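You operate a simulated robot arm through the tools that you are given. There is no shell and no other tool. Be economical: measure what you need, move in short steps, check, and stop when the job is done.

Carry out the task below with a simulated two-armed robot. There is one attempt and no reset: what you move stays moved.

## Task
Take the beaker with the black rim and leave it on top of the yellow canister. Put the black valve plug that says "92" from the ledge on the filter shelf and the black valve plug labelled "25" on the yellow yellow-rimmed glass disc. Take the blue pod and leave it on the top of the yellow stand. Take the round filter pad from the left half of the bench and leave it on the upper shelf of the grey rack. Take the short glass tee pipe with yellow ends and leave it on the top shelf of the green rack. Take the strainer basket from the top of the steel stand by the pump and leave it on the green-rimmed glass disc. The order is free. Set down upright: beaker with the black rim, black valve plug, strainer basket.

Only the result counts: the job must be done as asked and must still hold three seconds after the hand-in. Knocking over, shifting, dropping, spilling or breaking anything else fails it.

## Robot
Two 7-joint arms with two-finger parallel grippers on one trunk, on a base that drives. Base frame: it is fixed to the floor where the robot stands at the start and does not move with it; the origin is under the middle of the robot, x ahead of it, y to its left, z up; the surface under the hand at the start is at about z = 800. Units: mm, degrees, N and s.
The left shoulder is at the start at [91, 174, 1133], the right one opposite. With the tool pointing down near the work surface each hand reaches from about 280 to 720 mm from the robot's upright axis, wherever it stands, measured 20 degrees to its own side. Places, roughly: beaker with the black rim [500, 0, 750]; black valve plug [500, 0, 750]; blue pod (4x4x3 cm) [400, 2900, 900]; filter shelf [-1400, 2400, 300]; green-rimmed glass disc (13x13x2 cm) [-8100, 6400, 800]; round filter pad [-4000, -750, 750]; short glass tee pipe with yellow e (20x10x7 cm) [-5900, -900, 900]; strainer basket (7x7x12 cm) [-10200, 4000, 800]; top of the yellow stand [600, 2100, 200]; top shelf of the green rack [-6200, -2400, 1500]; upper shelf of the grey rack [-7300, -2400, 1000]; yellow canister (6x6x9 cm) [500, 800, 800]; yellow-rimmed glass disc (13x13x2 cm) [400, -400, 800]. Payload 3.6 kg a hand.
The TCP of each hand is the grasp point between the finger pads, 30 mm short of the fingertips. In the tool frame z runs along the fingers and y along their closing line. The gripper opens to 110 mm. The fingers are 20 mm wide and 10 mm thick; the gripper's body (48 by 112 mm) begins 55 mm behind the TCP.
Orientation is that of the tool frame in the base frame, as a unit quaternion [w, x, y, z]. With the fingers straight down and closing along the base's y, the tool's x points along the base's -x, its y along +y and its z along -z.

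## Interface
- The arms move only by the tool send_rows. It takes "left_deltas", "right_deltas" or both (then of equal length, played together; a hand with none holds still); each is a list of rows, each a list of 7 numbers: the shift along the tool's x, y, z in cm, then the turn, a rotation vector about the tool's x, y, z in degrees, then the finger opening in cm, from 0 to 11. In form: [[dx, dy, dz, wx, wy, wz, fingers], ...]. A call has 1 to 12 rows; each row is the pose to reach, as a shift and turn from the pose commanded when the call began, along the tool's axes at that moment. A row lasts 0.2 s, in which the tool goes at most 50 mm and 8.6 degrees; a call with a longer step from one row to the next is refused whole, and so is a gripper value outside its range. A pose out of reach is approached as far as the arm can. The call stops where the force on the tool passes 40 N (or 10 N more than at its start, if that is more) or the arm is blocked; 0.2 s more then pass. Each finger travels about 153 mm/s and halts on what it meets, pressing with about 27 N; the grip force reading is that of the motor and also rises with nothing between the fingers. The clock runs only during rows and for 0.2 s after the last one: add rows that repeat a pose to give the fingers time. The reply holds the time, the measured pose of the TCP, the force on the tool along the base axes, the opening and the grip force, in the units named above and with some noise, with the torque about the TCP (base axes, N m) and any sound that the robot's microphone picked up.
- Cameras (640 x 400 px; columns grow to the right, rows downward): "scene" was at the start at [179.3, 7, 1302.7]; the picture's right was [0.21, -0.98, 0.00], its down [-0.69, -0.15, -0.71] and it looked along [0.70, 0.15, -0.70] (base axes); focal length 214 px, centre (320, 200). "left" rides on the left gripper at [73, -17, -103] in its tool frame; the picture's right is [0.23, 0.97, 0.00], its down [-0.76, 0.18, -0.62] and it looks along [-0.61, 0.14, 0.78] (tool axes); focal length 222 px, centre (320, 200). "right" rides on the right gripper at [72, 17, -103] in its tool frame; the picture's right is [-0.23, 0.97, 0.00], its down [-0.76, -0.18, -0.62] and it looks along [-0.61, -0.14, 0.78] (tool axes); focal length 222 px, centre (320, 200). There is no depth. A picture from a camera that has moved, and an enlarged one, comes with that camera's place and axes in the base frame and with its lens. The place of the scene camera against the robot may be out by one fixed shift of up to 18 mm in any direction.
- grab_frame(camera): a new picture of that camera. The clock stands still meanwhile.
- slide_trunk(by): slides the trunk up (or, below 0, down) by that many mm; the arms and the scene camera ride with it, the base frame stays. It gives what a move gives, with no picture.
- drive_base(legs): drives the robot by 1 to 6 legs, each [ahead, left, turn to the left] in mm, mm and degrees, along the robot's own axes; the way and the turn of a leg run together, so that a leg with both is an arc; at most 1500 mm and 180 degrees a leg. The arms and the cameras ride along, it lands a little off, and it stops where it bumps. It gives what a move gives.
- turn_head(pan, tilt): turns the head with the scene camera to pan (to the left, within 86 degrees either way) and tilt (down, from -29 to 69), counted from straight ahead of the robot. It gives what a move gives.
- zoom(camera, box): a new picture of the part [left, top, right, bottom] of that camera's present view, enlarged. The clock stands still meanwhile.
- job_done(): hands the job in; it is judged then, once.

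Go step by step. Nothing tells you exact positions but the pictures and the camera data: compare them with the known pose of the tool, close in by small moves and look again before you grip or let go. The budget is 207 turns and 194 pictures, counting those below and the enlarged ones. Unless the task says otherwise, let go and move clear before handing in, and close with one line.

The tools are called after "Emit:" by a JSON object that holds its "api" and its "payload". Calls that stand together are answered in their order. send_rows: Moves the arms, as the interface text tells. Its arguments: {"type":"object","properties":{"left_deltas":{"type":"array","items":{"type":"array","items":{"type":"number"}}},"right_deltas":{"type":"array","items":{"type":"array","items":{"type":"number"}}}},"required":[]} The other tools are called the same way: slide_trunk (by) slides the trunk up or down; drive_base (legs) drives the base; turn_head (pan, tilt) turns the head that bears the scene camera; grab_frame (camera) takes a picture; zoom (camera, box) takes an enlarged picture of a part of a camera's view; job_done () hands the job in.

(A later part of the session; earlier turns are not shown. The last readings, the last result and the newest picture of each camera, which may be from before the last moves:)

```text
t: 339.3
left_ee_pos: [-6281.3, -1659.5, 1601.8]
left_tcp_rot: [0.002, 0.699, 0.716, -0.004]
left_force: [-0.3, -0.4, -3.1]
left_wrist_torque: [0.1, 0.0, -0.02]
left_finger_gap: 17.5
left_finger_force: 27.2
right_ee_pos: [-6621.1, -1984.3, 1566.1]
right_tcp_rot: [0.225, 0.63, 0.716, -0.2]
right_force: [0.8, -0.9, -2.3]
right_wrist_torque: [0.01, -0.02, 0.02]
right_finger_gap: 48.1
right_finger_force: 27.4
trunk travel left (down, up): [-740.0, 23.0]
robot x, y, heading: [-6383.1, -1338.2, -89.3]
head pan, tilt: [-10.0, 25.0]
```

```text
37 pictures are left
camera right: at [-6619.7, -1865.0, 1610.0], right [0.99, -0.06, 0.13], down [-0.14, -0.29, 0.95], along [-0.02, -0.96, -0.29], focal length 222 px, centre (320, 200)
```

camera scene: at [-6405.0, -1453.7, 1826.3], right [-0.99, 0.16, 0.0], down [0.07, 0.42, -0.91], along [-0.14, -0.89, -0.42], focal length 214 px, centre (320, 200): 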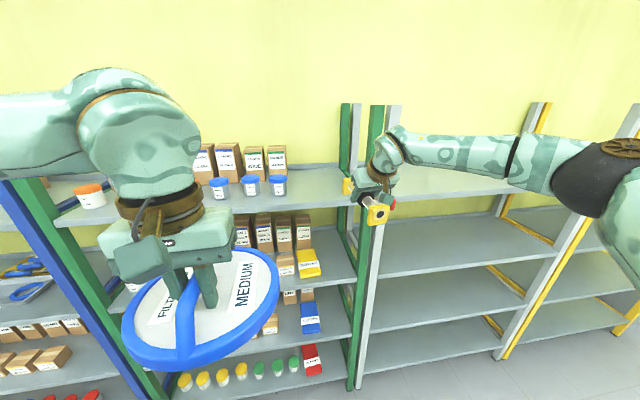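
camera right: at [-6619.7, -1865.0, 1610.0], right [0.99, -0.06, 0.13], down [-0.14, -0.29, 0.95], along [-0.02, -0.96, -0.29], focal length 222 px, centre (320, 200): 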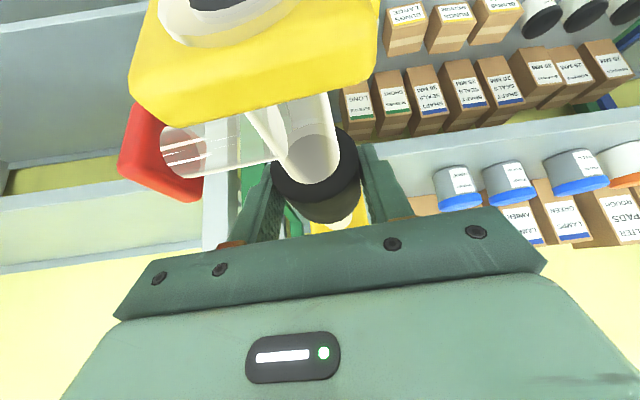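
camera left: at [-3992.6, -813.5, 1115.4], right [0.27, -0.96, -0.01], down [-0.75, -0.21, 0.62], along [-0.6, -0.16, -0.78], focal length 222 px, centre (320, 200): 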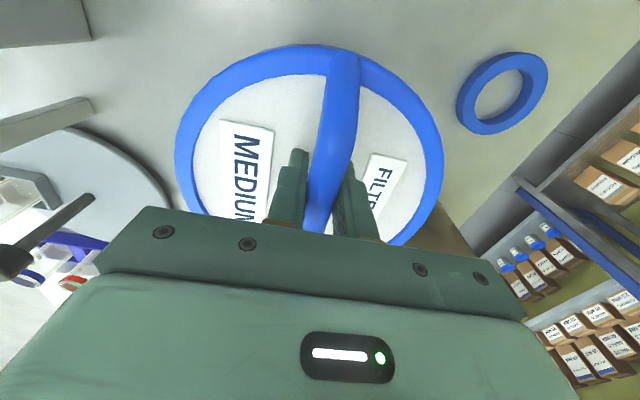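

The top shelf front edge is near y≈-2252, z≈1458, and free from x≈-6410 to -6725. I'll correct the tilt, shift 50 left and drive the pipe over the shelf.

Emit:
{"api": "send_rows", "payload": {"right_deltas": [[0, 0, 0, 0, 5, 0, 2.5], [0, 0, 0, 0, 5, 0, 2.5]]}}

Emit:
{"api": "drive_base", "payload": {"legs": [[0, 55, 0], [400, 0, 0]]}}

Emit:
{"api": "grab_frame", "payload": {"camera": "scene"}}

Emit:
{"api": "grab_frame", "payload": {"camera": "right"}}

```text
t: 339.9
left_ee_pos: [-6280.1, -1658.9, 1602.1]
left_tcp_rot: [0.002, 0.698, 0.716, -0.005]
left_force: [-0.2, -0.6, -2.3]
left_wrist_torque: [0.09, -0.02, -0.04]
left_finger_gap: 17.5
left_finger_force: 27.2
right_ee_pos: [-6626.0, -1974.4, 1565.3]
right_tcp_rot: [0.194, 0.637, 0.726, -0.172]
right_force: [-0.6, -0.8, -3.3]
right_wrist_torque: [-0.01, 0.03, 0.03]
right_finger_gap: 48.1
right_finger_force: 27.1
right hand out of reach, approached as far as the arm can: row 1, 2
trunk travel left (down, up): [-740.0, 23.0]
robot x, y, heading: [-6378.0, -1339.7, -89.2]
head pan, tilt: [-10.0, 25.0]
```

```text
t: 343.0
left_ee_pos: [-6216.3, -2058.2, 1602.5]
left_tcp_rot: [0.001, 0.699, 0.716, -0.006]
left_force: [0.1, -0.3, -2.1]
left_wrist_torque: [0.06, 0.02, 0.02]
left_finger_gap: 17.5
left_finger_force: 26.7
right_ee_pos: [-6560.4, -2373.0, 1567.9]
right_tcp_rot: [0.193, 0.637, 0.726, -0.173]
right_force: [0.0, -0.1, -3.1]
right_wrist_torque: [0.01, -0.01, 0.01]
right_finger_gap: 48.3
right_finger_force: 26.6
trunk travel left (down, up): [-740.0, 23.0]
robot x, y, heading: [-6318.4, -1737.9, -89.1]
head pan, tilt: [-10.0, 25.0]
```

```text
36 pictures are left
camera scene: at [-6338.6, -1852.0, 1826.6], right [-0.99, 0.16, 0.0], down [0.07, 0.42, -0.91], along [-0.15, -0.89, -0.42], focal length 214 px, centre (320, 200)
```

scene: 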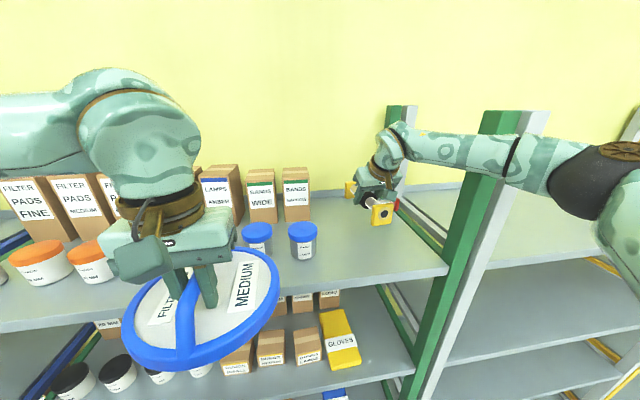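

```text
35 pictures are left
camera right: at [-6558.5, -2258.0, 1620.9], right [0.99, -0.07, 0.11], down [-0.13, -0.36, 0.92], along [-0.02, -0.93, -0.37], focal length 222 px, centre (320, 200)
```

right: 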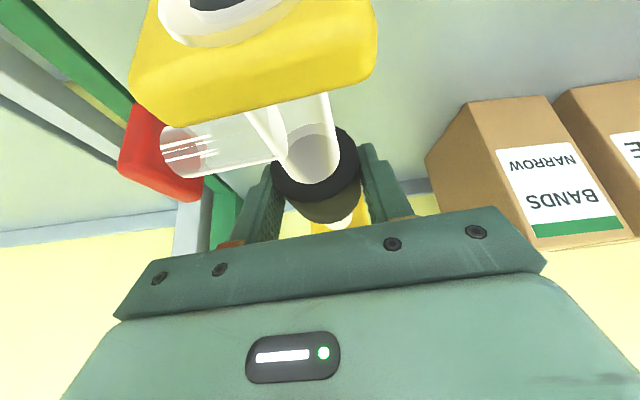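

The pipe is over a clear part of the shelf. Lowering it.

Emit:
{"api": "send_rows", "payload": {"right_deltas": [[1, 0, 1.7, 0, 0, 0, 2.5], [2, 0, 3.5, 0, 0, 0, 2.5], [2.75, 0, 4.8, 0, 0, 0, 2.5], [2.75, 0, 4.8, 0, 0, 0, 2.5]]}}

Emit:
{"api": "grab_frame", "payload": {"camera": "right"}}

```text
t: 344.0
left_ee_pos: [-6217.1, -2060.4, 1602.6]
left_tcp_rot: [0.001, 0.699, 0.715, -0.005]
left_force: [-1.2, -0.4, -2.2]
left_wrist_torque: [0.07, 0.01, 0.01]
left_finger_gap: 17.4
left_finger_force: 26.9
right_ee_pos: [-6563.8, -2371.8, 1512.9]
right_tcp_rot: [0.194, 0.637, 0.726, -0.174]
right_force: [0.5, 0.0, -2.4]
right_wrist_torque: [0.0, -0.02, -0.02]
right_finger_gap: 48.0
right_finger_force: 27.1
right hand out of reach, approached as far as the arm can: row 3
trunk travel left (down, up): [-740.0, 23.0]
robot x, y, heading: [-6325.1, -1746.2, -89.2]
head pan, tilt: [-10.0, 25.0]
```

```text
34 pictures are left
camera right: at [-6561.1, -2256.7, 1565.5], right [0.99, -0.07, 0.11], down [-0.13, -0.37, 0.92], along [-0.02, -0.93, -0.37], focal length 222 px, centre (320, 200)
```

right: 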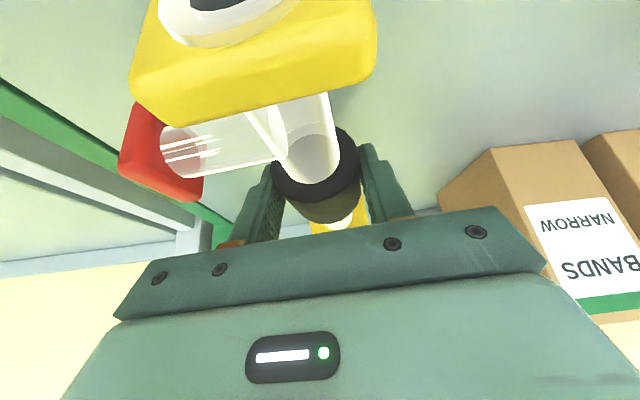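

Emit:
{"api": "send_rows", "payload": {"right_deltas": [[0.3, 0, 0.5, 0, 0, 0, 2.5], [0.6, 0, 1, 0, 0, 0, 2.5], [0.85, 0, 1.5, 0, 0, 0, 2.5], [0.85, 0, 1.5, 0, 0, 0, 2.5]]}}

```text
t: 344.9
left_ee_pos: [-6215.2, -2059.7, 1602.4]
left_tcp_rot: [0.002, 0.699, 0.715, -0.006]
left_force: [0.2, -0.3, -2.3]
left_wrist_torque: [0.06, 0.05, 0.0]
left_finger_gap: 17.4
left_finger_force: 27.1
right_ee_pos: [-6565.0, -2371.6, 1506.3]
right_tcp_rot: [0.203, 0.635, 0.723, -0.18]
right_force: [1.6, 3.0, 6.9]
right_wrist_torque: [0.22, 0.21, -0.12]
right_finger_gap: 48.3
right_finger_force: 27.1
right hand out of reach, approached as far as the arm can: row 1, 2, 3, 4
trunk travel left (down, up): [-740.0, 23.0]
robot x, y, heading: [-6318.9, -1741.8, -89.2]
head pan, tilt: [-10.0, 25.0]
stopped in row 4 (right hand): the force on the tool passed its limit at 42 N (the readings are from after the stop); the commanded pose is now the measured one
```

Contact at z≈1506. Releasing and backing out along the fingers.

Emit:
{"api": "send_rows", "payload": {"right_deltas": [[0, 0, 0, 0, 0, 0, 5.5], [0, 0, 0, 0, 0, 0, 7], [0, 0, 0, 0, 0, 0, 7], [0, 0, -3.5, 0, 0, 0, 7], [0, 0, -7.5, 0, 0, 0, 7], [0, 0, -11.5, 0, 0, 0, 7], [0, 0, -14, 0, 0, 0, 7], [0, 0, -14, 0, 0, 0, 7]]}}

Emit:
{"api": "grab_frame", "payload": {"camera": "right"}}

```text
t: 346.7
left_ee_pos: [-6217.1, -2060.4, 1603.5]
left_tcp_rot: [0.0, 0.699, 0.715, -0.006]
left_force: [-0.6, 0.4, -2.1]
left_wrist_torque: [0.12, 0.0, -0.01]
left_finger_gap: 17.3
left_finger_force: 27.2
right_ee_pos: [-6572.9, -2300.5, 1623.9]
right_tcp_rot: [0.201, 0.635, 0.724, -0.179]
right_force: [0.7, 0.0, -0.6]
right_wrist_torque: [0.02, -0.01, 0.01]
right_finger_gap: 70.0
right_finger_force: 0.1
trunk travel left (down, up): [-740.0, 23.0]
robot x, y, heading: [-6321.1, -1744.6, -89.4]
head pan, tilt: [-10.0, 25.0]
```

```text
33 pictures are left
camera right: at [-6571.2, -2183.8, 1675.2], right [0.99, -0.07, 0.11], down [-0.13, -0.35, 0.93], along [-0.02, -0.93, -0.35], focal length 222 px, centre (320, 200)
```

right: 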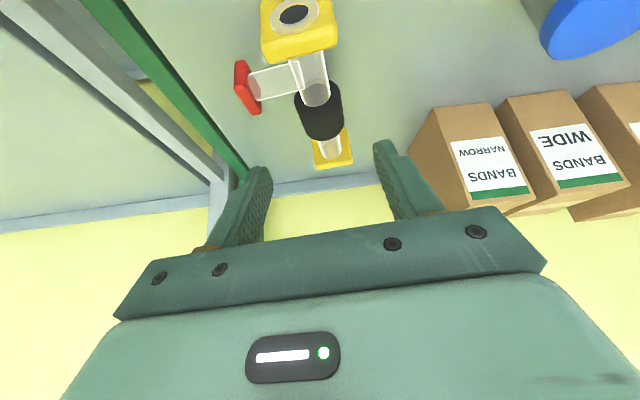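

The pipe lies on the green rack's top shelf. Backing out and moving over to the grey rack, retracting the right hand on the way.

Emit:
{"api": "drive_base", "payload": {"legs": [[-400, 0, 0]]}}

Emit:
{"api": "send_rows", "payload": {"right_deltas": [[3, 0, -1.5, 0, 6, 0, 7], [6, 0, -3.5, 0, 12, 0, 7], [9, 0, -5.5, 0, 18, 0, 7], [12, 0, -7, 0, 24, 0, 7], [15, 0, -9, 0, 30, 0, 7], [15, 0, -9, 0, 30, 0, 7]]}}

Emit:
{"api": "slide_trunk", "payload": {"by": -270}}

Emit:
{"api": "drive_base", "payload": {"legs": [[0, -1040, 0]]}}

Emit:
{"api": "send_rows", "payload": {"left_deltas": [[-2, 0, 2, 0, -7.5, 0, 0.3], [-4.5, 0, 4, 0, -15, 0, 0.3], [-7, 0, 6, 0, -22.5, 0, 0.3], [-10, 0, 8, 0, -30, 0, 0.3], [-13, 0, 10, 0, -30, 0, 0.3], [-16, 0, 12, 0, -30, 0, 0.3], [-16, 0, 12, 0, -30, 0, 0.3]]}}

Emit:
{"api": "grab_frame", "payload": {"camera": "scene"}}

```text
t: 349.1
left_ee_pos: [-6222.7, -1675.1, 1603.1]
left_tcp_rot: [0.001, 0.701, 0.713, -0.006]
left_force: [0.3, 0.7, -2.8]
left_wrist_torque: [0.1, 0.03, -0.02]
left_finger_gap: 17.6
left_finger_force: 27.1
right_ee_pos: [-6580.3, -1914.7, 1624.1]
right_tcp_rot: [0.199, 0.638, 0.722, -0.178]
right_force: [0.2, 0.1, 0.6]
right_wrist_torque: [0.05, 0.01, -0.02]
right_finger_gap: 70.0
right_finger_force: 0.1
trunk travel left (down, up): [-740.0, 23.0]
robot x, y, heading: [-6321.6, -1356.9, -89.5]
head pan, tilt: [-10.0, 25.0]
```

```text
t: 350.5
left_ee_pos: [-6222.4, -1673.2, 1602.7]
left_tcp_rot: [0.001, 0.701, 0.714, -0.004]
left_force: [0.0, -0.3, -3.2]
left_wrist_torque: [0.08, -0.02, 0.01]
left_finger_gap: 17.4
left_finger_force: 27.2
right_ee_pos: [-6617.7, -1774.6, 1616.7]
right_tcp_rot: [0.055, 0.674, 0.735, -0.058]
right_force: [0.0, -0.2, 0.6]
right_wrist_torque: [0.03, 0.03, -0.02]
right_finger_gap: 70.0
right_finger_force: 0.1
right hand out of reach, approached as far as the arm can: row 4, 5, 6
trunk travel left (down, up): [-740.0, 23.0]
robot x, y, heading: [-6322.9, -1353.1, -89.5]
head pan, tilt: [-10.0, 25.0]
```

```text
t: 353.3
left_ee_pos: [-6222.0, -1675.3, 1332.6]
left_tcp_rot: [0.001, 0.701, 0.713, -0.006]
left_force: [-0.4, 0.6, -1.5]
left_wrist_torque: [0.09, 0.0, -0.08]
left_finger_gap: 17.1
left_finger_force: 27.2
right_ee_pos: [-6616.6, -1775.5, 1346.1]
right_tcp_rot: [0.054, 0.673, 0.735, -0.058]
right_force: [-0.8, -0.2, 0.0]
right_wrist_torque: [0.04, 0.01, 0.02]
right_finger_gap: 69.8
right_finger_force: 0.1
trunk travel left (down, up): [-470.0, 293.0]
robot x, y, heading: [-6327.4, -1354.4, -89.9]
head pan, tilt: [-10.0, 25.0]
```

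```text
t: 358.7
left_ee_pos: [-7295.8, -1667.3, 1331.5]
left_tcp_rot: [0.0, 0.711, 0.703, -0.005]
left_force: [0.5, 0.2, -1.6]
left_wrist_torque: [0.09, 0.02, -0.01]
left_finger_gap: 17.2
left_finger_force: 27.1
right_ee_pos: [-7692.5, -1757.8, 1346.3]
right_tcp_rot: [0.054, 0.685, 0.725, -0.059]
right_force: [0.2, 0.7, -0.3]
right_wrist_torque: [0.01, -0.02, 0.02]
right_finger_gap: 70.0
right_finger_force: 0.1
trunk travel left (down, up): [-470.0, 293.0]
robot x, y, heading: [-7384.3, -1345.4, -91.4]
head pan, tilt: [-10.0, 25.0]
```

```text
t: 360.3
left_ee_pos: [-7294.3, -1829.7, 1214.7]
left_tcp_rot: [0.184, 0.685, 0.678, -0.19]
left_force: [-0.7, -0.5, -2.0]
left_wrist_torque: [0.15, -0.01, -0.01]
left_finger_gap: 17.2
left_finger_force: 26.8
right_ee_pos: [-7691.5, -1757.4, 1347.5]
right_tcp_rot: [0.054, 0.684, 0.725, -0.059]
right_force: [0.5, 0.5, 0.7]
right_wrist_torque: [-0.03, 0.02, 0.0]
right_finger_gap: 69.7
right_finger_force: 0.1
trunk travel left (down, up): [-470.0, 293.0]
robot x, y, heading: [-7392.6, -1346.4, -91.2]
head pan, tilt: [-10.0, 25.0]
```

```text
32 pictures are left
camera scene: at [-7410.2, -1475.0, 1556.0], right [-0.98, 0.2, 0.0], down [0.08, 0.41, -0.91], along [-0.18, -0.89, -0.42], focal length 214 px, centre (320, 200)
```

scene: 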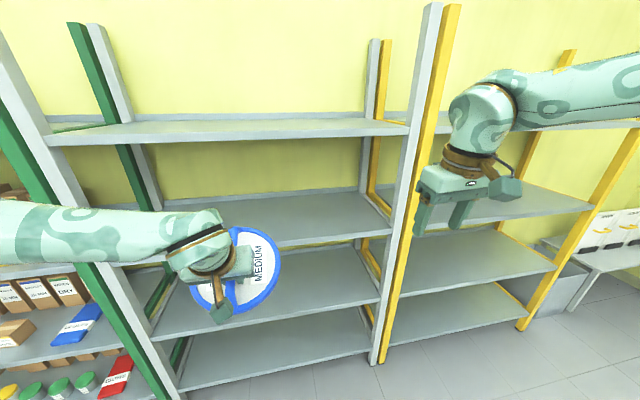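

Emit:
{"api": "grab_frame", "payload": {"camera": "left"}}

Emit:
{"api": "zoom", "payload": {"camera": "scene", "box": [140, 90, 440, 380]}}

```text
31 pictures are left
camera left: at [-7309.8, -1714.7, 1266.2], right [0.98, 0.18, -0.12], down [0.18, -0.34, 0.92], along [0.13, -0.92, -0.37], focal length 222 px, centre (320, 200)
```

left: 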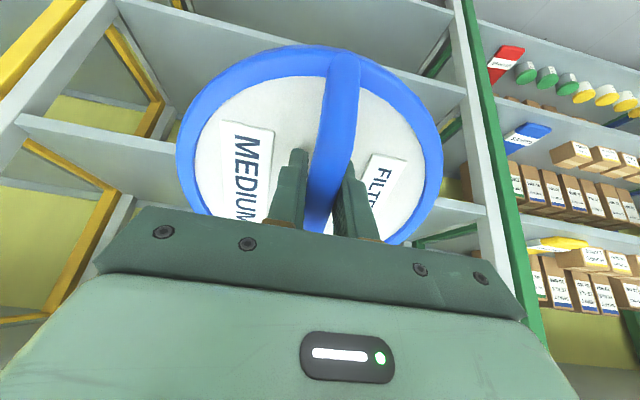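

```text
1.38 times, centred on (290, 235) of scene
camera zoom: at [-7410.2, -1475.0, 1556.0], right [-0.98, 0.2, 0.0], down [0.08, 0.41, -0.91], along [-0.18, -0.89, -0.42], focal length 296 px, centre (361, 152)
```

zoom: 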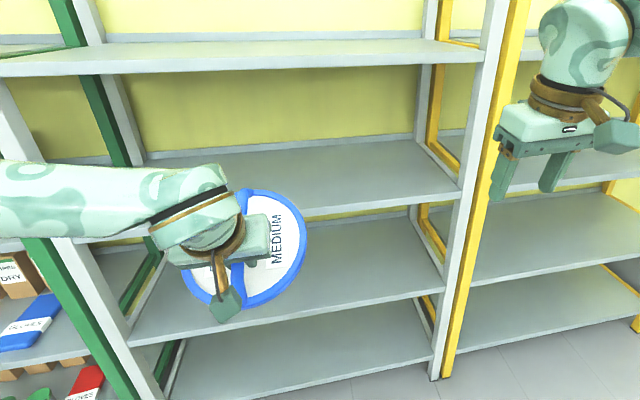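

Consistent geometry gives an upper shelf of z≈1003 and front edge y≈-2252. I'll extend the left arm and lower to z≈1140, then drive in.

Emit:
{"api": "send_rows", "payload": {"left_deltas": [[-1.6, 0, 3.1, 0, 0, 0, 0.3], [-3.2, 0, 6.2, 0, 0, 0, 0.3], [-4.8, 0, 9.3, 0, 0, 0, 0.3], [-6.3, 0, 12.3, 0, 0, 0, 0.3], [-6.3, 0, 12.3, 0, 0, 0, 0.3]]}}

Emit:
{"api": "drive_base", "payload": {"legs": [[260, 0, 1.2]]}}

Emit:
{"api": "grab_frame", "payload": {"camera": "scene"}}

Emit:
{"api": "grab_frame", "payload": {"camera": "left"}}

```text
t: 361.5
left_ee_pos: [-7296.8, -1944.0, 1140.1]
left_tcp_rot: [0.183, 0.686, 0.678, -0.189]
left_force: [0.1, -0.9, -2.1]
left_wrist_torque: [0.12, 0.01, 0.02]
left_finger_gap: 17.1
left_finger_force: 26.7
right_ee_pos: [-7691.2, -1757.8, 1346.4]
right_tcp_rot: [0.053, 0.685, 0.725, -0.058]
right_force: [-0.6, -0.2, 0.5]
right_wrist_torque: [-0.04, 0.0, 0.0]
right_finger_gap: 70.1
right_finger_force: 0.1
trunk travel left (down, up): [-470.0, 293.0]
robot x, y, heading: [-7387.9, -1345.1, -91.3]
head pan, tilt: [-10.0, 25.0]
```

```text
t: 363.4
left_ee_pos: [-7286.4, -2206.5, 1139.1]
left_tcp_rot: [0.185, 0.678, 0.687, -0.187]
left_force: [0.6, 0.3, -2.1]
left_wrist_torque: [0.09, -0.02, -0.03]
left_finger_gap: 17.3
left_finger_force: 27.0
right_ee_pos: [-7686.8, -2028.9, 1346.6]
right_tcp_rot: [0.055, 0.676, 0.732, -0.058]
right_force: [-0.3, -0.4, 0.0]
right_wrist_torque: [0.0, -0.01, 0.03]
right_finger_gap: 70.0
right_finger_force: 0.0
trunk travel left (down, up): [-470.0, 293.0]
robot x, y, heading: [-7393.0, -1612.8, -90.3]
head pan, tilt: [-10.0, 25.0]
```

```text
29 pictures are left
camera scene: at [-7411.0, -1740.1, 1555.9], right [-0.98, 0.18, 0.0], down [0.07, 0.42, -0.91], along [-0.16, -0.89, -0.42], focal length 214 px, centre (320, 200)
```

scene: 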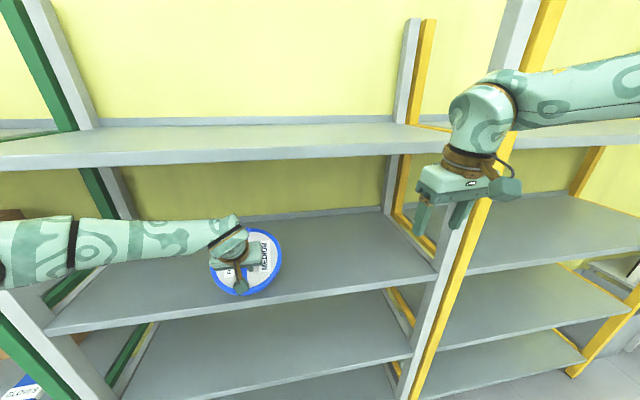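

```text
28 pictures are left
camera left: at [-7304.6, -2091.9, 1192.7], right [0.97, 0.21, -0.12], down [0.19, -0.34, 0.92], along [0.15, -0.92, -0.37], focal length 222 px, centre (320, 200)
```

left: 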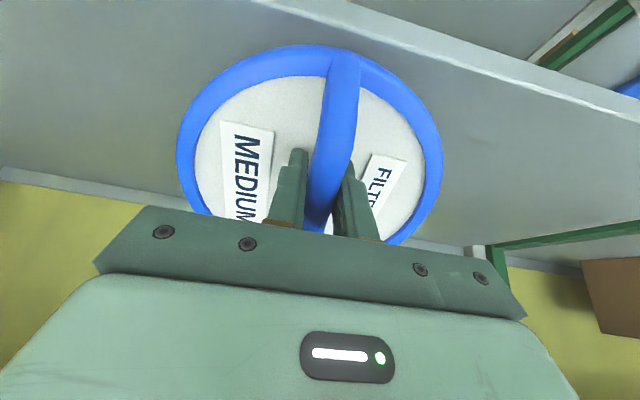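

Refined: the upper shelf is at z≈1060 and its front edge at y≈-2172. I'll raise the pad first, then go in ~95 mm.

Emit:
{"api": "send_rows", "payload": {"left_deltas": [[-1.5, 0, -2.6, 0, 0, 0, 0.3], [-3.2, 0, -5.6, 0, 0, 0, 0.3], [-3.2, 0, -5.6, 0, 0, 0, 0.3]]}}

Emit:
{"api": "drive_base", "payload": {"legs": [[95, 0, 0]]}}

Emit:
{"api": "send_rows", "payload": {"left_deltas": [[0.8, 0, 1.3, 0, 0, 0, 0.3], [1.5, 0, 2.6, 0, 0, 0, 0.3], [2, 0, 3.5, 0, 0, 0, 0.3], [2, 0, 3.5, 0, 0, 0, 0.3]]}}

Emit:
{"api": "grab_frame", "payload": {"camera": "left"}}

```text
t: 364.2
left_ee_pos: [-7286.5, -2206.0, 1203.2]
left_tcp_rot: [0.184, 0.678, 0.686, -0.187]
left_force: [0.2, -0.2, -2.6]
left_wrist_torque: [0.12, 0.01, 0.0]
left_finger_gap: 17.2
left_finger_force: 27.1
right_ee_pos: [-7686.0, -2029.1, 1347.6]
right_tcp_rot: [0.053, 0.677, 0.732, -0.059]
right_force: [0.7, -0.8, -1.0]
right_wrist_torque: [-0.02, -0.01, 0.0]
right_finger_gap: 70.1
right_finger_force: 0.0
trunk travel left (down, up): [-470.0, 293.0]
robot x, y, heading: [-7393.8, -1610.1, -90.0]
head pan, tilt: [-10.0, 25.0]
```

```text
t: 365.4
left_ee_pos: [-7288.7, -2304.1, 1203.3]
left_tcp_rot: [0.185, 0.679, 0.686, -0.188]
left_force: [-0.5, -0.3, -2.0]
left_wrist_torque: [0.14, -0.01, 0.03]
left_finger_gap: 17.1
left_finger_force: 27.1
right_ee_pos: [-7686.6, -2127.2, 1347.3]
right_tcp_rot: [0.054, 0.676, 0.733, -0.058]
right_force: [0.5, 0.2, 0.6]
right_wrist_torque: [0.02, 0.0, 0.02]
right_finger_gap: 69.9
right_finger_force: 0.1
trunk travel left (down, up): [-470.0, 293.0]
robot x, y, heading: [-7390.4, -1709.8, -90.1]
head pan, tilt: [-10.0, 25.0]
```

```text
t: 366.4
left_ee_pos: [-7287.4, -2303.1, 1164.1]
left_tcp_rot: [0.185, 0.679, 0.686, -0.187]
left_force: [-0.9, -0.3, -3.4]
left_wrist_torque: [0.09, 0.02, 0.0]
left_finger_gap: 17.3
left_finger_force: 27.0
right_ee_pos: [-7686.3, -2126.0, 1347.5]
right_tcp_rot: [0.054, 0.677, 0.731, -0.059]
right_force: [-0.1, -0.3, -0.2]
right_wrist_torque: [0.04, 0.02, -0.02]
right_finger_gap: 69.9
right_finger_force: 0.0
trunk travel left (down, up): [-470.0, 293.0]
robot x, y, heading: [-7390.3, -1704.9, -90.1]
head pan, tilt: [-10.0, 25.0]
```

```text
27 pictures are left
camera left: at [-7305.7, -2188.6, 1216.8], right [0.97, 0.2, -0.12], down [0.19, -0.34, 0.92], along [0.15, -0.92, -0.37], focal length 222 px, centre (320, 200)
```

left: 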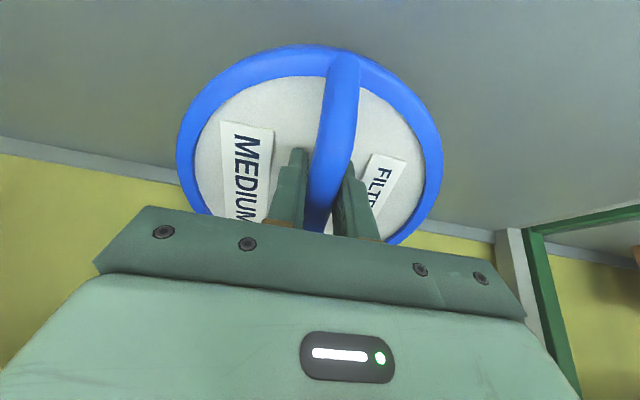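

Now over the shelf. Lowering so the near edge touches and the pad swings flat.

Emit:
{"api": "send_rows", "payload": {"left_deltas": [[0.5, 0, 0.87, 0, 0, 0, 0.3], [1, 0, 1.7, 0, 0, 0, 0.3], [1.5, 0, 2.6, 0, 0, 0, 0.3], [2, 0, 3.5, 0, 0, 0, 0.3], [2, 0, 3.5, 0, 0, 0, 0.3]]}}

Emit:
{"api": "grab_frame", "payload": {"camera": "left"}}

```text
t: 367.6
left_ee_pos: [-7286.3, -2304.1, 1122.4]
left_tcp_rot: [0.185, 0.678, 0.686, -0.187]
left_force: [0.8, 0.2, -2.8]
left_wrist_torque: [0.14, 0.04, -0.03]
left_finger_gap: 17.1
left_finger_force: 27.0
right_ee_pos: [-7686.0, -2125.6, 1346.7]
right_tcp_rot: [0.054, 0.677, 0.731, -0.059]
right_force: [0.1, 0.4, -0.5]
right_wrist_torque: [0.0, 0.01, 0.02]
right_finger_gap: 70.2
right_finger_force: 0.1
trunk travel left (down, up): [-470.0, 293.0]
robot x, y, heading: [-7392.5, -1707.2, -90.1]
head pan, tilt: [-10.0, 25.0]
```

```text
26 pictures are left
camera left: at [-7304.7, -2190.3, 1175.9], right [0.97, 0.2, -0.12], down [0.19, -0.34, 0.92], along [0.15, -0.92, -0.37], focal length 222 px, centre (320, 200)
```

left: 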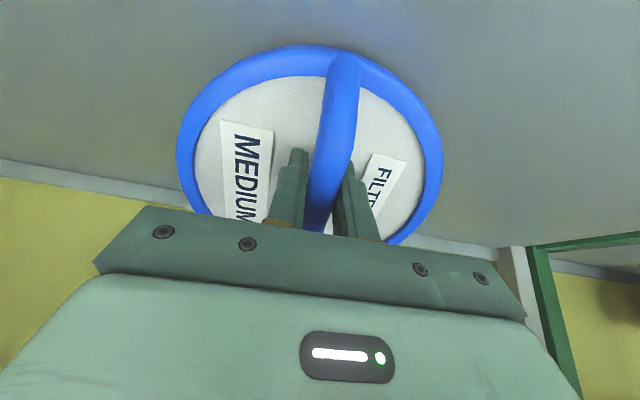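

Emit:
{"api": "send_rows", "payload": {"left_deltas": [[0.5, 0, 0.87, 0, 0, 0, 0.3], [1, 0, 1.7, 0, 0, 0, 0.3], [1.5, 0, 2.6, 0, 0, 0, 0.3], [2, 0, 3.5, 0, 0, 0, 0.3], [2, 0, 3.5, 0, 0, 0, 0.3]]}}

Emit:
{"api": "grab_frame", "payload": {"camera": "left"}}

```text
t: 368.2
left_ee_pos: [-7288.0, -2308.6, 1116.8]
left_tcp_rot: [0.19, 0.676, 0.685, -0.196]
left_force: [-0.1, 6.5, 17.0]
left_wrist_torque: [1.27, -0.05, 0.0]
left_finger_gap: 17.4
left_finger_force: 26.8
right_ee_pos: [-7686.1, -2123.4, 1347.5]
right_tcp_rot: [0.055, 0.677, 0.731, -0.059]
right_force: [-0.5, 0.3, -0.1]
right_wrist_torque: [-0.03, 0.01, 0.01]
right_finger_gap: 69.7
right_finger_force: 0.0
trunk travel left (down, up): [-470.0, 293.0]
robot x, y, heading: [-7394.1, -1706.7, -90.2]
head pan, tilt: [-10.0, 25.0]
stopped in row 3 (left hand): the force on the tool passed its limit at 46 N (the readings are from after the stop); the commanded pose is now the measured one
```

```text
25 pictures are left
camera left: at [-7305.5, -2192.2, 1166.7], right [0.97, 0.2, -0.13], down [0.19, -0.32, 0.93], along [0.15, -0.93, -0.35], focal length 222 px, centre (320, 200)
```

left: 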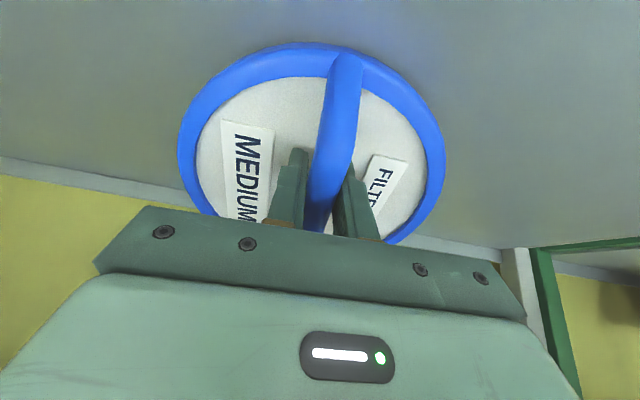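

The near edge rests on the shelf (z≈1020). I'll rotate the hand 15° upright about that edge to flatten the pad, then release.

Emit:
{"api": "send_rows", "payload": {"left_deltas": [[-0.2, 0, -0.2, 0, 0, 0, 0.3], [-0.4, 0, 0.7, 0, 5, 0, 0.3], [-0.7, 0, 1.6, 0, 10, 0, 0.3], [-1, 0, 2.4, 0, 15, 0, 0.3], [-1, 0, 2.4, 0, 15, 0, 0.3]]}}

Emit:
{"api": "grab_frame", "payload": {"camera": "scene"}}

```text
t: 369.4
left_ee_pos: [-7286.7, -2329.3, 1101.0]
left_tcp_rot: [0.099, 0.697, 0.703, -0.106]
left_force: [0.5, -8.6, 21.3]
left_wrist_torque: [0.87, 0.03, 0.05]
left_finger_gap: 17.6
left_finger_force: 27.0
right_ee_pos: [-7687.9, -2126.4, 1346.8]
right_tcp_rot: [0.054, 0.677, 0.732, -0.06]
right_force: [0.3, 0.1, -0.5]
right_wrist_torque: [0.01, 0.0, 0.02]
right_finger_gap: 69.9
right_finger_force: 0.0
trunk travel left (down, up): [-470.0, 293.0]
robot x, y, heading: [-7391.4, -1704.3, -90.4]
head pan, tilt: [-10.0, 25.0]
```

```text
24 pictures are left
camera scene: at [-7411.6, -1836.8, 1556.0], right [-0.98, 0.18, 0.0], down [0.07, 0.42, -0.91], along [-0.16, -0.89, -0.42], focal length 214 px, centre (320, 200)
```

scene: 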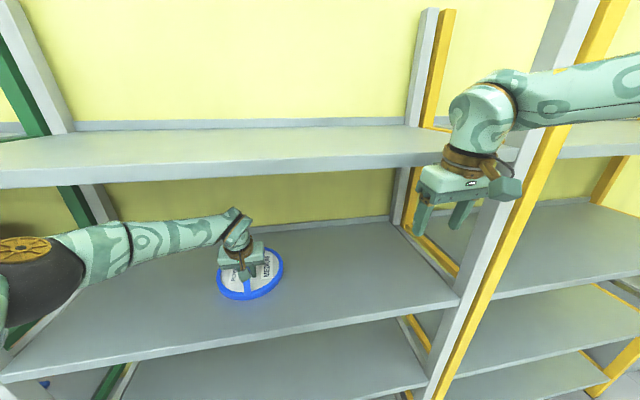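

Emit:
{"api": "send_rows", "payload": {"left_deltas": [[-0.3, 0, 0.5, 0, 4, 0, 0.3], [-0.6, 0, 1.2, 0, 8, 0, 0.3], [-0.8, 0, 1.9, 0, 12, 0, 0.3], [-0.8, 0, 1.9, 0, 12, 0, 0.3]]}}

```text
t: 370.1
left_ee_pos: [-7287.9, -2337.7, 1096.0]
left_tcp_rot: [0.043, 0.703, 0.708, -0.053]
left_force: [-5.3, -3.1, 15.5]
left_wrist_torque: [0.71, -0.26, 0.21]
left_finger_gap: 17.6
left_finger_force: 27.2
left hand out of reach, approached as far as the arm can: row 3
right_ee_pos: [-7687.6, -2125.6, 1346.5]
right_tcp_rot: [0.054, 0.677, 0.731, -0.059]
right_force: [-0.1, 0.3, 0.5]
right_wrist_torque: [-0.02, 0.04, 0.02]
right_finger_gap: 69.8
right_finger_force: 0.1
trunk travel left (down, up): [-470.0, 293.0]
robot x, y, heading: [-7390.6, -1710.1, -90.2]
head pan, tilt: [-10.0, 25.0]
stopped in row 3 (left hand): the force on the tool passed its limit at 45 N (the readings are from after the stop); the commanded pose is now the measured one
```

Nearly flat. Releasing, lifting slightly and withdrawing.

Emit:
{"api": "send_rows", "payload": {"left_deltas": [[0, 0, 0, 0, 0, 0, 2.5], [0, 0, 0, 0, 0, 0, 5], [0, 0, 0, 0, 0, 0, 6], [0, 0, -2.5, 0, 0, 0, 6], [0, 0, -5, 0, 0, 0, 6], [0, 0, -6, 0, 0, 0, 6], [0, 0, -6, 0, 0, 0, 6]]}}

Emit:
{"api": "grab_frame", "payload": {"camera": "left"}}

```text
t: 371.7
left_ee_pos: [-7285.4, -2329.2, 1151.6]
left_tcp_rot: [0.043, 0.703, 0.708, -0.05]
left_force: [-0.6, 0.0, -0.4]
left_wrist_torque: [-0.02, 0.0, -0.02]
left_finger_gap: 60.1
left_finger_force: 0.0
right_ee_pos: [-7686.1, -2125.4, 1346.4]
right_tcp_rot: [0.054, 0.677, 0.732, -0.058]
right_force: [-0.1, 0.3, -1.1]
right_wrist_torque: [0.01, 0.02, -0.01]
right_finger_gap: 69.9
right_finger_force: 0.1
trunk travel left (down, up): [-470.0, 293.0]
robot x, y, heading: [-7392.1, -1706.2, -90.2]
head pan, tilt: [-10.0, 25.0]
```

```text
23 pictures are left
camera left: at [-7301.1, -2244.0, 1245.7], right [0.97, 0.23, -0.04], down [0.19, -0.67, 0.72], along [0.14, -0.7, -0.7], focal length 222 px, centre (320, 200)
```

left: 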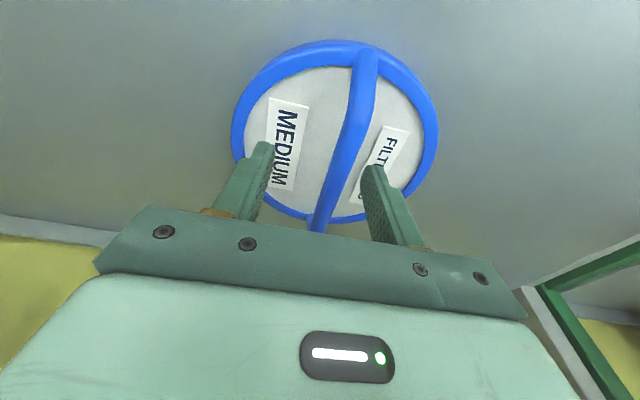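

The pad lies flat on the grey rack's upper shelf. Backing out, lowering the trunk to its normal height, and turning to look for the strainer and pump area.

Emit:
{"api": "drive_base", "payload": {"legs": [[-450, 0, 0]]}}

Emit:
{"api": "slide_trunk", "payload": {"by": -220}}

Emit:
{"api": "drive_base", "payload": {"legs": [[0, 0, -155]]}}

Emit:
{"api": "turn_head", "payload": {"pan": 0, "tilt": 12}}

Emit:
{"api": "grab_frame", "payload": {"camera": "scene"}}

```text
t: 374.5
left_ee_pos: [-7287.0, -1870.8, 1151.8]
left_tcp_rot: [0.043, 0.706, 0.705, -0.051]
left_force: [-0.7, 0.2, 0.0]
left_wrist_torque: [-0.02, -0.02, -0.04]
left_finger_gap: 59.9
left_finger_force: 0.0
right_ee_pos: [-7686.2, -1664.0, 1346.9]
right_tcp_rot: [0.054, 0.68, 0.729, -0.059]
right_force: [0.0, 0.5, -0.4]
right_wrist_torque: [-0.02, 0.01, 0.02]
right_finger_gap: 70.2
right_finger_force: 0.0
trunk travel left (down, up): [-470.0, 293.0]
robot x, y, heading: [-7389.4, -1249.1, -90.8]
head pan, tilt: [-10.0, 25.0]
```

```text
t: 376.8
left_ee_pos: [-7286.2, -1871.5, 932.8]
left_tcp_rot: [0.042, 0.706, 0.705, -0.051]
left_force: [0.3, 0.6, 0.9]
left_wrist_torque: [0.02, 0.05, -0.04]
left_finger_gap: 60.1
left_finger_force: 0.1
right_ee_pos: [-7686.9, -1665.1, 1127.4]
right_tcp_rot: [0.054, 0.68, 0.729, -0.059]
right_force: [0.7, -1.1, 0.5]
right_wrist_torque: [-0.01, -0.01, -0.03]
right_finger_gap: 70.2
right_finger_force: 0.0
trunk travel left (down, up): [-250.0, 513.0]
robot x, y, heading: [-7388.0, -1250.4, -90.7]
head pan, tilt: [-10.0, 25.0]
```

```text
t: 383.6
left_ee_pos: [-7744.1, -728.6, 931.9]
left_tcp_rot: [-0.04, 0.84, -0.538, -0.054]
left_force: [0.1, 0.8, 0.3]
left_wrist_torque: [0.01, 0.01, 0.0]
left_finger_gap: 59.8
left_finger_force: 0.0
right_ee_pos: [-7293.3, -748.4, 1126.9]
right_tcp_rot: [-0.045, 0.858, -0.507, -0.066]
right_force: [-0.5, -0.6, -0.9]
right_wrist_torque: [0.03, 0.0, -0.01]
right_finger_gap: 70.0
right_finger_force: 0.1
trunk travel left (down, up): [-250.0, 513.0]
robot x, y, heading: [-7390.7, -1247.5, 114.1]
head pan, tilt: [-10.0, 25.0]
```

```text
t: 384.3
left_ee_pos: [-7744.6, -728.4, 932.3]
left_tcp_rot: [-0.039, 0.841, -0.537, -0.053]
left_force: [0.7, -0.7, 0.2]
left_wrist_torque: [-0.03, 0.01, 0.03]
left_finger_gap: 59.8
left_finger_force: 0.1
right_ee_pos: [-7294.0, -747.1, 1126.6]
right_tcp_rot: [-0.046, 0.858, -0.508, -0.065]
right_force: [-0.7, 0.2, 0.3]
right_wrist_torque: [-0.01, 0.03, 0.0]
right_finger_gap: 70.0
right_finger_force: 0.2
trunk travel left (down, up): [-250.0, 513.0]
robot x, y, heading: [-7389.2, -1248.4, 114.3]
head pan, tilt: [0.0, 12.0]
```

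```text
22 pictures are left
camera scene: at [-7471.6, -1081.7, 1353.7], right [0.91, 0.41, 0.0], down [0.09, -0.19, -0.98], along [-0.4, 0.89, -0.21], focal length 214 px, centre (320, 200)
```

scene: 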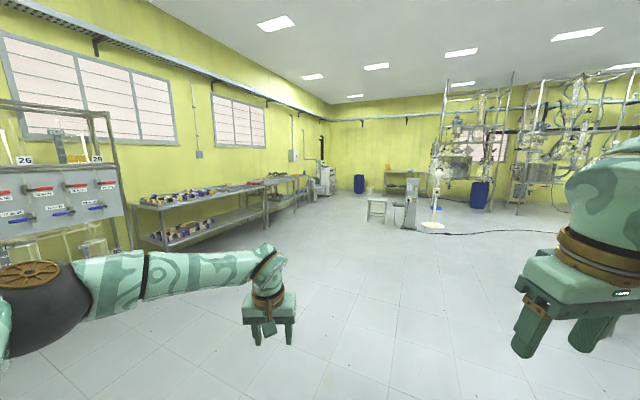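

The floor ahead is open toward the strainer's area. Driving about 4.3 m along this heading.

Emit:
{"api": "drive_base", "payload": {"legs": [[1450, 0, 0], [1450, 0, 0], [1400, 0, 0]]}}

Emit:
{"api": "turn_head", "payload": {"pan": 15, "tilt": 18}}

Emit:
{"api": "grab_frame", "payload": {"camera": "scene"}}

```text
t: 405.0
left_ee_pos: [-9513.9, 3207.2, 931.6]
left_tcp_rot: [-0.04, 0.841, -0.538, -0.052]
left_force: [-0.7, 0.2, 0.5]
left_wrist_torque: [-0.01, -0.01, 0.0]
left_finger_gap: 59.9
left_finger_force: 0.1
right_ee_pos: [-9063.1, 3187.4, 1125.6]
right_tcp_rot: [-0.046, 0.858, -0.507, -0.065]
right_force: [-0.1, -0.5, 0.0]
right_wrist_torque: [0.01, 0.01, 0.02]
right_finger_gap: 69.9
right_finger_force: 0.1
trunk travel left (down, up): [-250.0, 513.0]
robot x, y, heading: [-9160.0, 2689.1, 114.0]
head pan, tilt: [0.0, 12.0]
```

```text
t: 405.8
left_ee_pos: [-9513.0, 3206.1, 931.5]
left_tcp_rot: [-0.04, 0.841, -0.538, -0.053]
left_force: [0.1, -0.5, -0.8]
left_wrist_torque: [-0.01, 0.01, 0.0]
left_finger_gap: 60.2
left_finger_force: 0.0
right_ee_pos: [-9064.0, 3187.3, 1127.1]
right_tcp_rot: [-0.045, 0.858, -0.507, -0.066]
right_force: [-0.3, 0.0, -0.5]
right_wrist_torque: [-0.03, 0.03, -0.02]
right_finger_gap: 70.0
right_finger_force: 0.1
trunk travel left (down, up): [-250.0, 513.0]
robot x, y, heading: [-9162.2, 2683.4, 114.3]
head pan, tilt: [15.0, 18.0]
```

```text
21 pictures are left
camera scene: at [-9261.9, 2840.7, 1344.0], right [0.78, 0.63, 0.0], down [0.2, -0.24, -0.95], along [-0.6, 0.74, -0.31], focal length 214 px, centre (320, 200)
```

scene: 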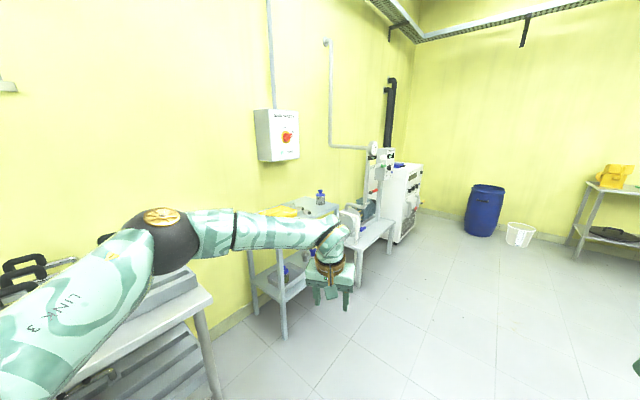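

Emit:
{"api": "zoom", "payload": {"camera": "scene", "box": [240, 140, 430, 300]}}

```text
2.50 times, centred on (335, 220) of scene
camera zoom: at [-9261.9, 2840.7, 1344.0], right [0.78, 0.63, 0.0], down [0.2, -0.24, -0.95], along [-0.6, 0.74, -0.31], focal length 536 px, centre (282, 150)
```

zoom: 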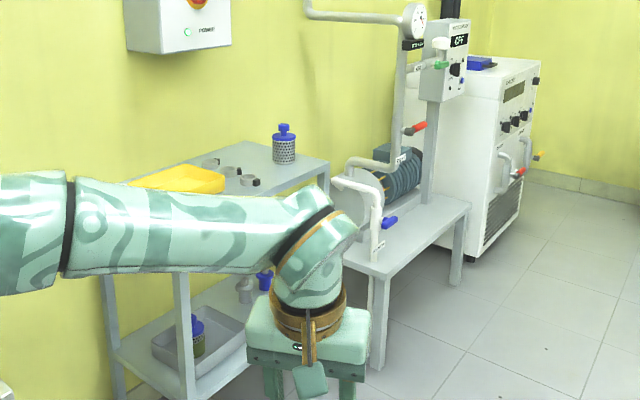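

The strainer basket (perforated, blue lid) stands on the steel stand near (-10200, 4000). I'll tuck the left hand and take a stance at about (-9880, 3620), heading 150°.

Emit:
{"api": "send_rows", "payload": {"left_deltas": [[3, 0, -3, 0, 1, 0, 5], [6, 0, -6, 0, 3, 0, 5], [9, 0, -9, 0, 5, 0, 5], [12, 0, -12, 0, 7, 0, 5], [15, 0, -15, 0, 8, 0, 5], [18, 0, -17, 0, 8, 0, 5], [21, 0, -19, 0, 8, 0, 5], [21, 0, -19, 0, 8, 0, 5]]}}

Emit:
{"api": "drive_base", "payload": {"legs": [[1100, 200, 0], [0, 0, 36]]}}

Emit:
{"api": "turn_head", "payload": {"pan": -10, "tilt": 35}}

Emit:
{"api": "grab_frame", "payload": {"camera": "scene"}}

```text
t: 407.6
left_ee_pos: [-9419.5, 2994.1, 1091.7]
left_tcp_rot: [-0.002, 0.842, -0.539, 0.006]
left_force: [-0.2, 0.1, -0.6]
left_wrist_torque: [0.0, -0.02, -0.02]
left_finger_gap: 49.9
left_finger_force: 0.0
right_ee_pos: [-9064.2, 3187.6, 1126.5]
right_tcp_rot: [-0.046, 0.858, -0.507, -0.066]
right_force: [0.8, 0.0, -1.1]
right_wrist_torque: [-0.03, 0.02, -0.01]
right_finger_gap: 69.9
right_finger_force: 0.1
trunk travel left (down, up): [-250.0, 513.0]
robot x, y, heading: [-9161.8, 2683.7, 114.0]
head pan, tilt: [15.0, 18.0]
```

```text
t: 414.8
left_ee_pos: [-10168.7, 3671.7, 1092.3]
left_tcp_rot: [-0.005, 0.968, -0.252, 0.005]
left_force: [0.6, -0.2, 0.3]
left_wrist_torque: [-0.02, 0.0, -0.03]
left_finger_gap: 50.2
left_finger_force: 0.1
right_ee_pos: [-9994.9, 4036.6, 1126.5]
right_tcp_rot: [-0.024, 0.973, -0.218, -0.076]
right_force: [0.3, 0.8, 0.5]
right_wrist_torque: [0.01, 0.03, -0.01]
right_finger_gap: 69.9
right_finger_force: 0.0
trunk travel left (down, up): [-250.0, 513.0]
robot x, y, heading: [-9776.4, 3574.8, 150.3]
head pan, tilt: [15.0, 18.0]
```

```text
t: 415.7
left_ee_pos: [-10168.5, 3671.5, 1092.1]
left_tcp_rot: [-0.003, 0.967, -0.253, 0.005]
left_force: [-0.2, -0.1, -1.3]
left_wrist_torque: [0.01, 0.01, 0.0]
left_finger_gap: 50.1
left_finger_force: 0.1
right_ee_pos: [-9995.2, 4037.7, 1126.8]
right_tcp_rot: [-0.024, 0.973, -0.218, -0.076]
right_force: [0.7, -0.3, -0.3]
right_wrist_torque: [-0.02, 0.02, 0.03]
right_finger_gap: 70.1
right_finger_force: 0.1
trunk travel left (down, up): [-250.0, 513.0]
robot x, y, heading: [-9773.7, 3579.7, 150.3]
head pan, tilt: [-10.0, 35.0]
```

```text
19 pictures are left
camera scene: at [-9935.5, 3671.3, 1316.9], right [0.64, 0.77, 0.0], down [0.44, -0.37, -0.82], along [-0.63, 0.52, -0.57], focal length 214 px, centre (320, 200)
```

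scene: 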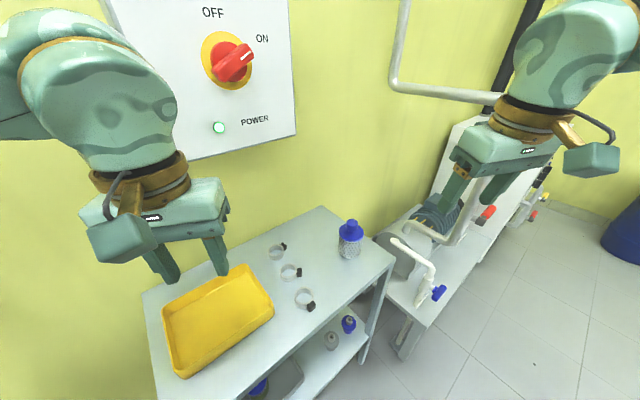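

Strainer at about (-10195, 3996), top near z 974. Bringing the right hand above it, vertical.

Emit:
{"api": "send_rows", "payload": {"right_deltas": [[-3, 2.4, 1, 0, 2, 1, 9], [-6, 4.8, 2.5, 0, 4, 2, 9], [-9, 7.3, 4.5, 0, 6, 3, 9], [-12, 9.8, 6.8, 0, 8, 4, 9], [-15.2, 12.2, 9.2, -0.4, 9.1, 4.7, 9], [-15.2, 12.2, 9.2, -0.4, 9.1, 4.7, 9]]}}

Emit:
{"api": "grab_frame", "payload": {"camera": "right"}}

```text
t: 417.1
left_ee_pos: [-10168.5, 3671.4, 1092.0]
left_tcp_rot: [-0.005, 0.968, -0.252, 0.005]
left_force: [-0.4, 0.7, -0.9]
left_wrist_torque: [0.0, 0.01, 0.02]
left_finger_gap: 50.5
left_finger_force: 0.1
right_ee_pos: [-10170.6, 4013.9, 1061.1]
right_tcp_rot: [0.002, 0.966, -0.26, -0.001]
right_force: [0.8, -0.7, -0.3]
right_wrist_torque: [-0.01, -0.01, 0.02]
right_finger_gap: 90.0
right_finger_force: 0.1
right hand out of reach, approached as far as the arm can: row 5, 6
trunk travel left (down, up): [-250.0, 513.0]
robot x, y, heading: [-9775.7, 3575.6, 150.3]
head pan, tilt: [-10.0, 35.0]
```

```text
18 pictures are left
camera right: at [-10116.1, 3962.8, 1164.5], right [-0.68, -0.73, 0.0], down [-0.57, 0.54, 0.62], along [-0.46, 0.42, -0.78], focal length 222 px, centre (320, 200)
```

right: 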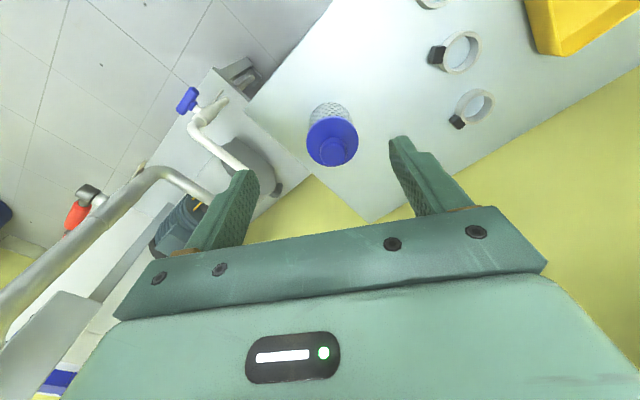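

Emit:
{"api": "send_rows", "payload": {"right_deltas": [[-2, 1.2, 2, 0, 0, 0, 9], [-2, 1.2, 6, 0, 0, 0, 9], [-2, 1.2, 10, 0, 0, 0, 9], [-2, 1.2, 10, 0, 0, 0, 9]]}}

Emit:
{"api": "grab_frame", "payload": {"camera": "right"}}

```text
t: 418.1
left_ee_pos: [-10168.6, 3670.8, 1091.2]
left_tcp_rot: [-0.005, 0.967, -0.253, 0.005]
left_force: [-0.1, 0.0, 0.3]
left_wrist_torque: [0.0, 0.01, -0.03]
left_finger_gap: 50.2
left_finger_force: 0.0
right_ee_pos: [-10175.2, 4017.4, 962.2]
right_tcp_rot: [0.0, 0.966, -0.258, -0.001]
right_force: [-0.2, 0.3, 0.2]
right_wrist_torque: [0.03, 0.01, 0.01]
right_finger_gap: 90.0
right_finger_force: 0.0
right hand out of reach, approached as far as the arm can: row 1, 2, 3, 4
trunk travel left (down, up): [-250.0, 513.0]
robot x, y, heading: [-9777.6, 3572.5, 150.3]
head pan, tilt: [-10.0, 35.0]
```

```text
17 pictures are left
camera right: at [-10121.1, 3965.6, 1065.3], right [-0.68, -0.73, 0.0], down [-0.57, 0.53, 0.62], along [-0.46, 0.42, -0.78], focal length 222 px, centre (320, 200)
```

right: 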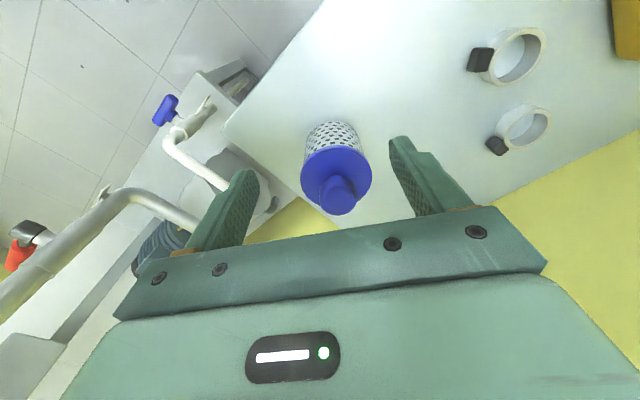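

The arm is ~20 mm short, so I'll lift a little, nudge the base and descend again.

Emit:
{"api": "send_rows", "payload": {"right_deltas": [[0, 0, -3, 0, 0, 0, 9], [0, 0, -6, 0, 0, 0, 9], [0, 0, -6, 0, 0, 0, 9]]}}

Emit:
{"api": "drive_base", "payload": {"legs": [[40, 10, 0]]}}

Emit:
{"api": "grab_frame", "payload": {"camera": "right"}}

```text
t: 418.9
left_ee_pos: [-10167.9, 3671.9, 1091.1]
left_tcp_rot: [-0.005, 0.967, -0.254, 0.004]
left_force: [1.1, 0.0, -0.7]
left_wrist_torque: [-0.02, -0.02, -0.04]
left_finger_gap: 50.1
left_finger_force: 0.1
right_ee_pos: [-10176.5, 4014.0, 1021.8]
right_tcp_rot: [0.002, 0.966, -0.259, -0.001]
right_force: [0.5, 0.2, -0.2]
right_wrist_torque: [-0.02, 0.0, 0.0]
right_finger_gap: 90.0
right_finger_force: 0.1
trunk travel left (down, up): [-250.0, 513.0]
robot x, y, heading: [-9777.3, 3574.4, 150.3]
head pan, tilt: [-10.0, 35.0]
```

```text
t: 419.8
left_ee_pos: [-10210.8, 3683.9, 1089.8]
left_tcp_rot: [-0.005, 0.968, -0.252, 0.006]
left_force: [-1.1, -0.2, -0.5]
left_wrist_torque: [-0.04, -0.01, 0.01]
left_finger_gap: 50.1
left_finger_force: 0.0
right_ee_pos: [-10217.3, 4028.3, 1021.6]
right_tcp_rot: [0.002, 0.966, -0.258, 0.001]
right_force: [-0.8, -0.4, -1.0]
right_wrist_torque: [-0.01, -0.04, 0.04]
right_finger_gap: 89.8
right_finger_force: 0.1
trunk travel left (down, up): [-250.0, 513.0]
robot x, y, heading: [-9819.1, 3583.6, 150.3]
head pan, tilt: [-10.0, 35.0]
```

```text
16 pictures are left
camera right: at [-10163.5, 3975.6, 1124.5], right [-0.68, -0.73, 0.0], down [-0.57, 0.54, 0.62], along [-0.46, 0.42, -0.78], focal length 222 px, centre (320, 200)
```

right: 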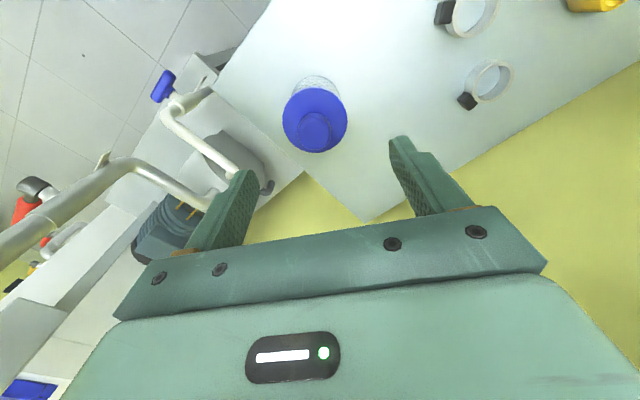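

Emit:
{"api": "send_rows", "payload": {"right_deltas": [[1.2, 0.2, 1, 0, 0, 0, 9], [1.2, 0.2, 5, 0, 0, 0, 9], [1.2, 0.2, 9, 0, 0, 0, 9], [1.2, 0.2, 9, 0, 0, 0, 9]]}}

Emit:
{"api": "grab_frame", "payload": {"camera": "right"}}

```text
t: 420.8
left_ee_pos: [-10208.6, 3682.7, 1092.4]
left_tcp_rot: [-0.005, 0.968, -0.252, 0.005]
left_force: [-0.5, -0.3, 0.0]
left_wrist_torque: [0.0, 0.01, 0.01]
left_finger_gap: 50.0
left_finger_force: 0.0
right_ee_pos: [-10206.8, 4019.9, 931.5]
right_tcp_rot: [0.001, 0.966, -0.259, 0.0]
right_force: [0.5, 0.6, 0.1]
right_wrist_torque: [0.03, 0.0, 0.03]
right_finger_gap: 89.9
right_finger_force: 0.1
trunk travel left (down, up): [-250.0, 513.0]
robot x, y, heading: [-9817.8, 3586.9, 150.5]
head pan, tilt: [-10.0, 35.0]
```

```text
15 pictures are left
camera right: at [-10151.8, 3967.9, 1035.0], right [-0.68, -0.73, 0.0], down [-0.57, 0.54, 0.62], along [-0.46, 0.42, -0.78], focal length 222 px, centre (320, 200)
```

right: 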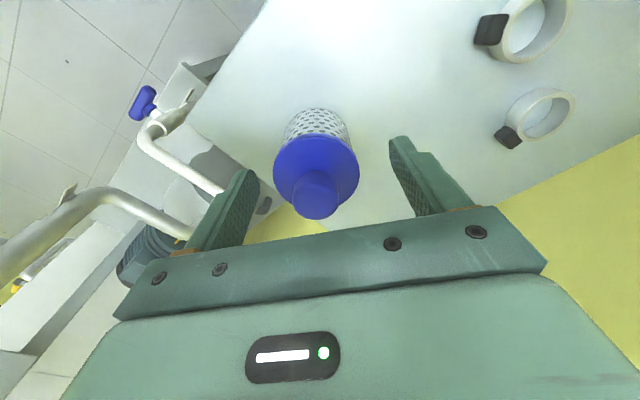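

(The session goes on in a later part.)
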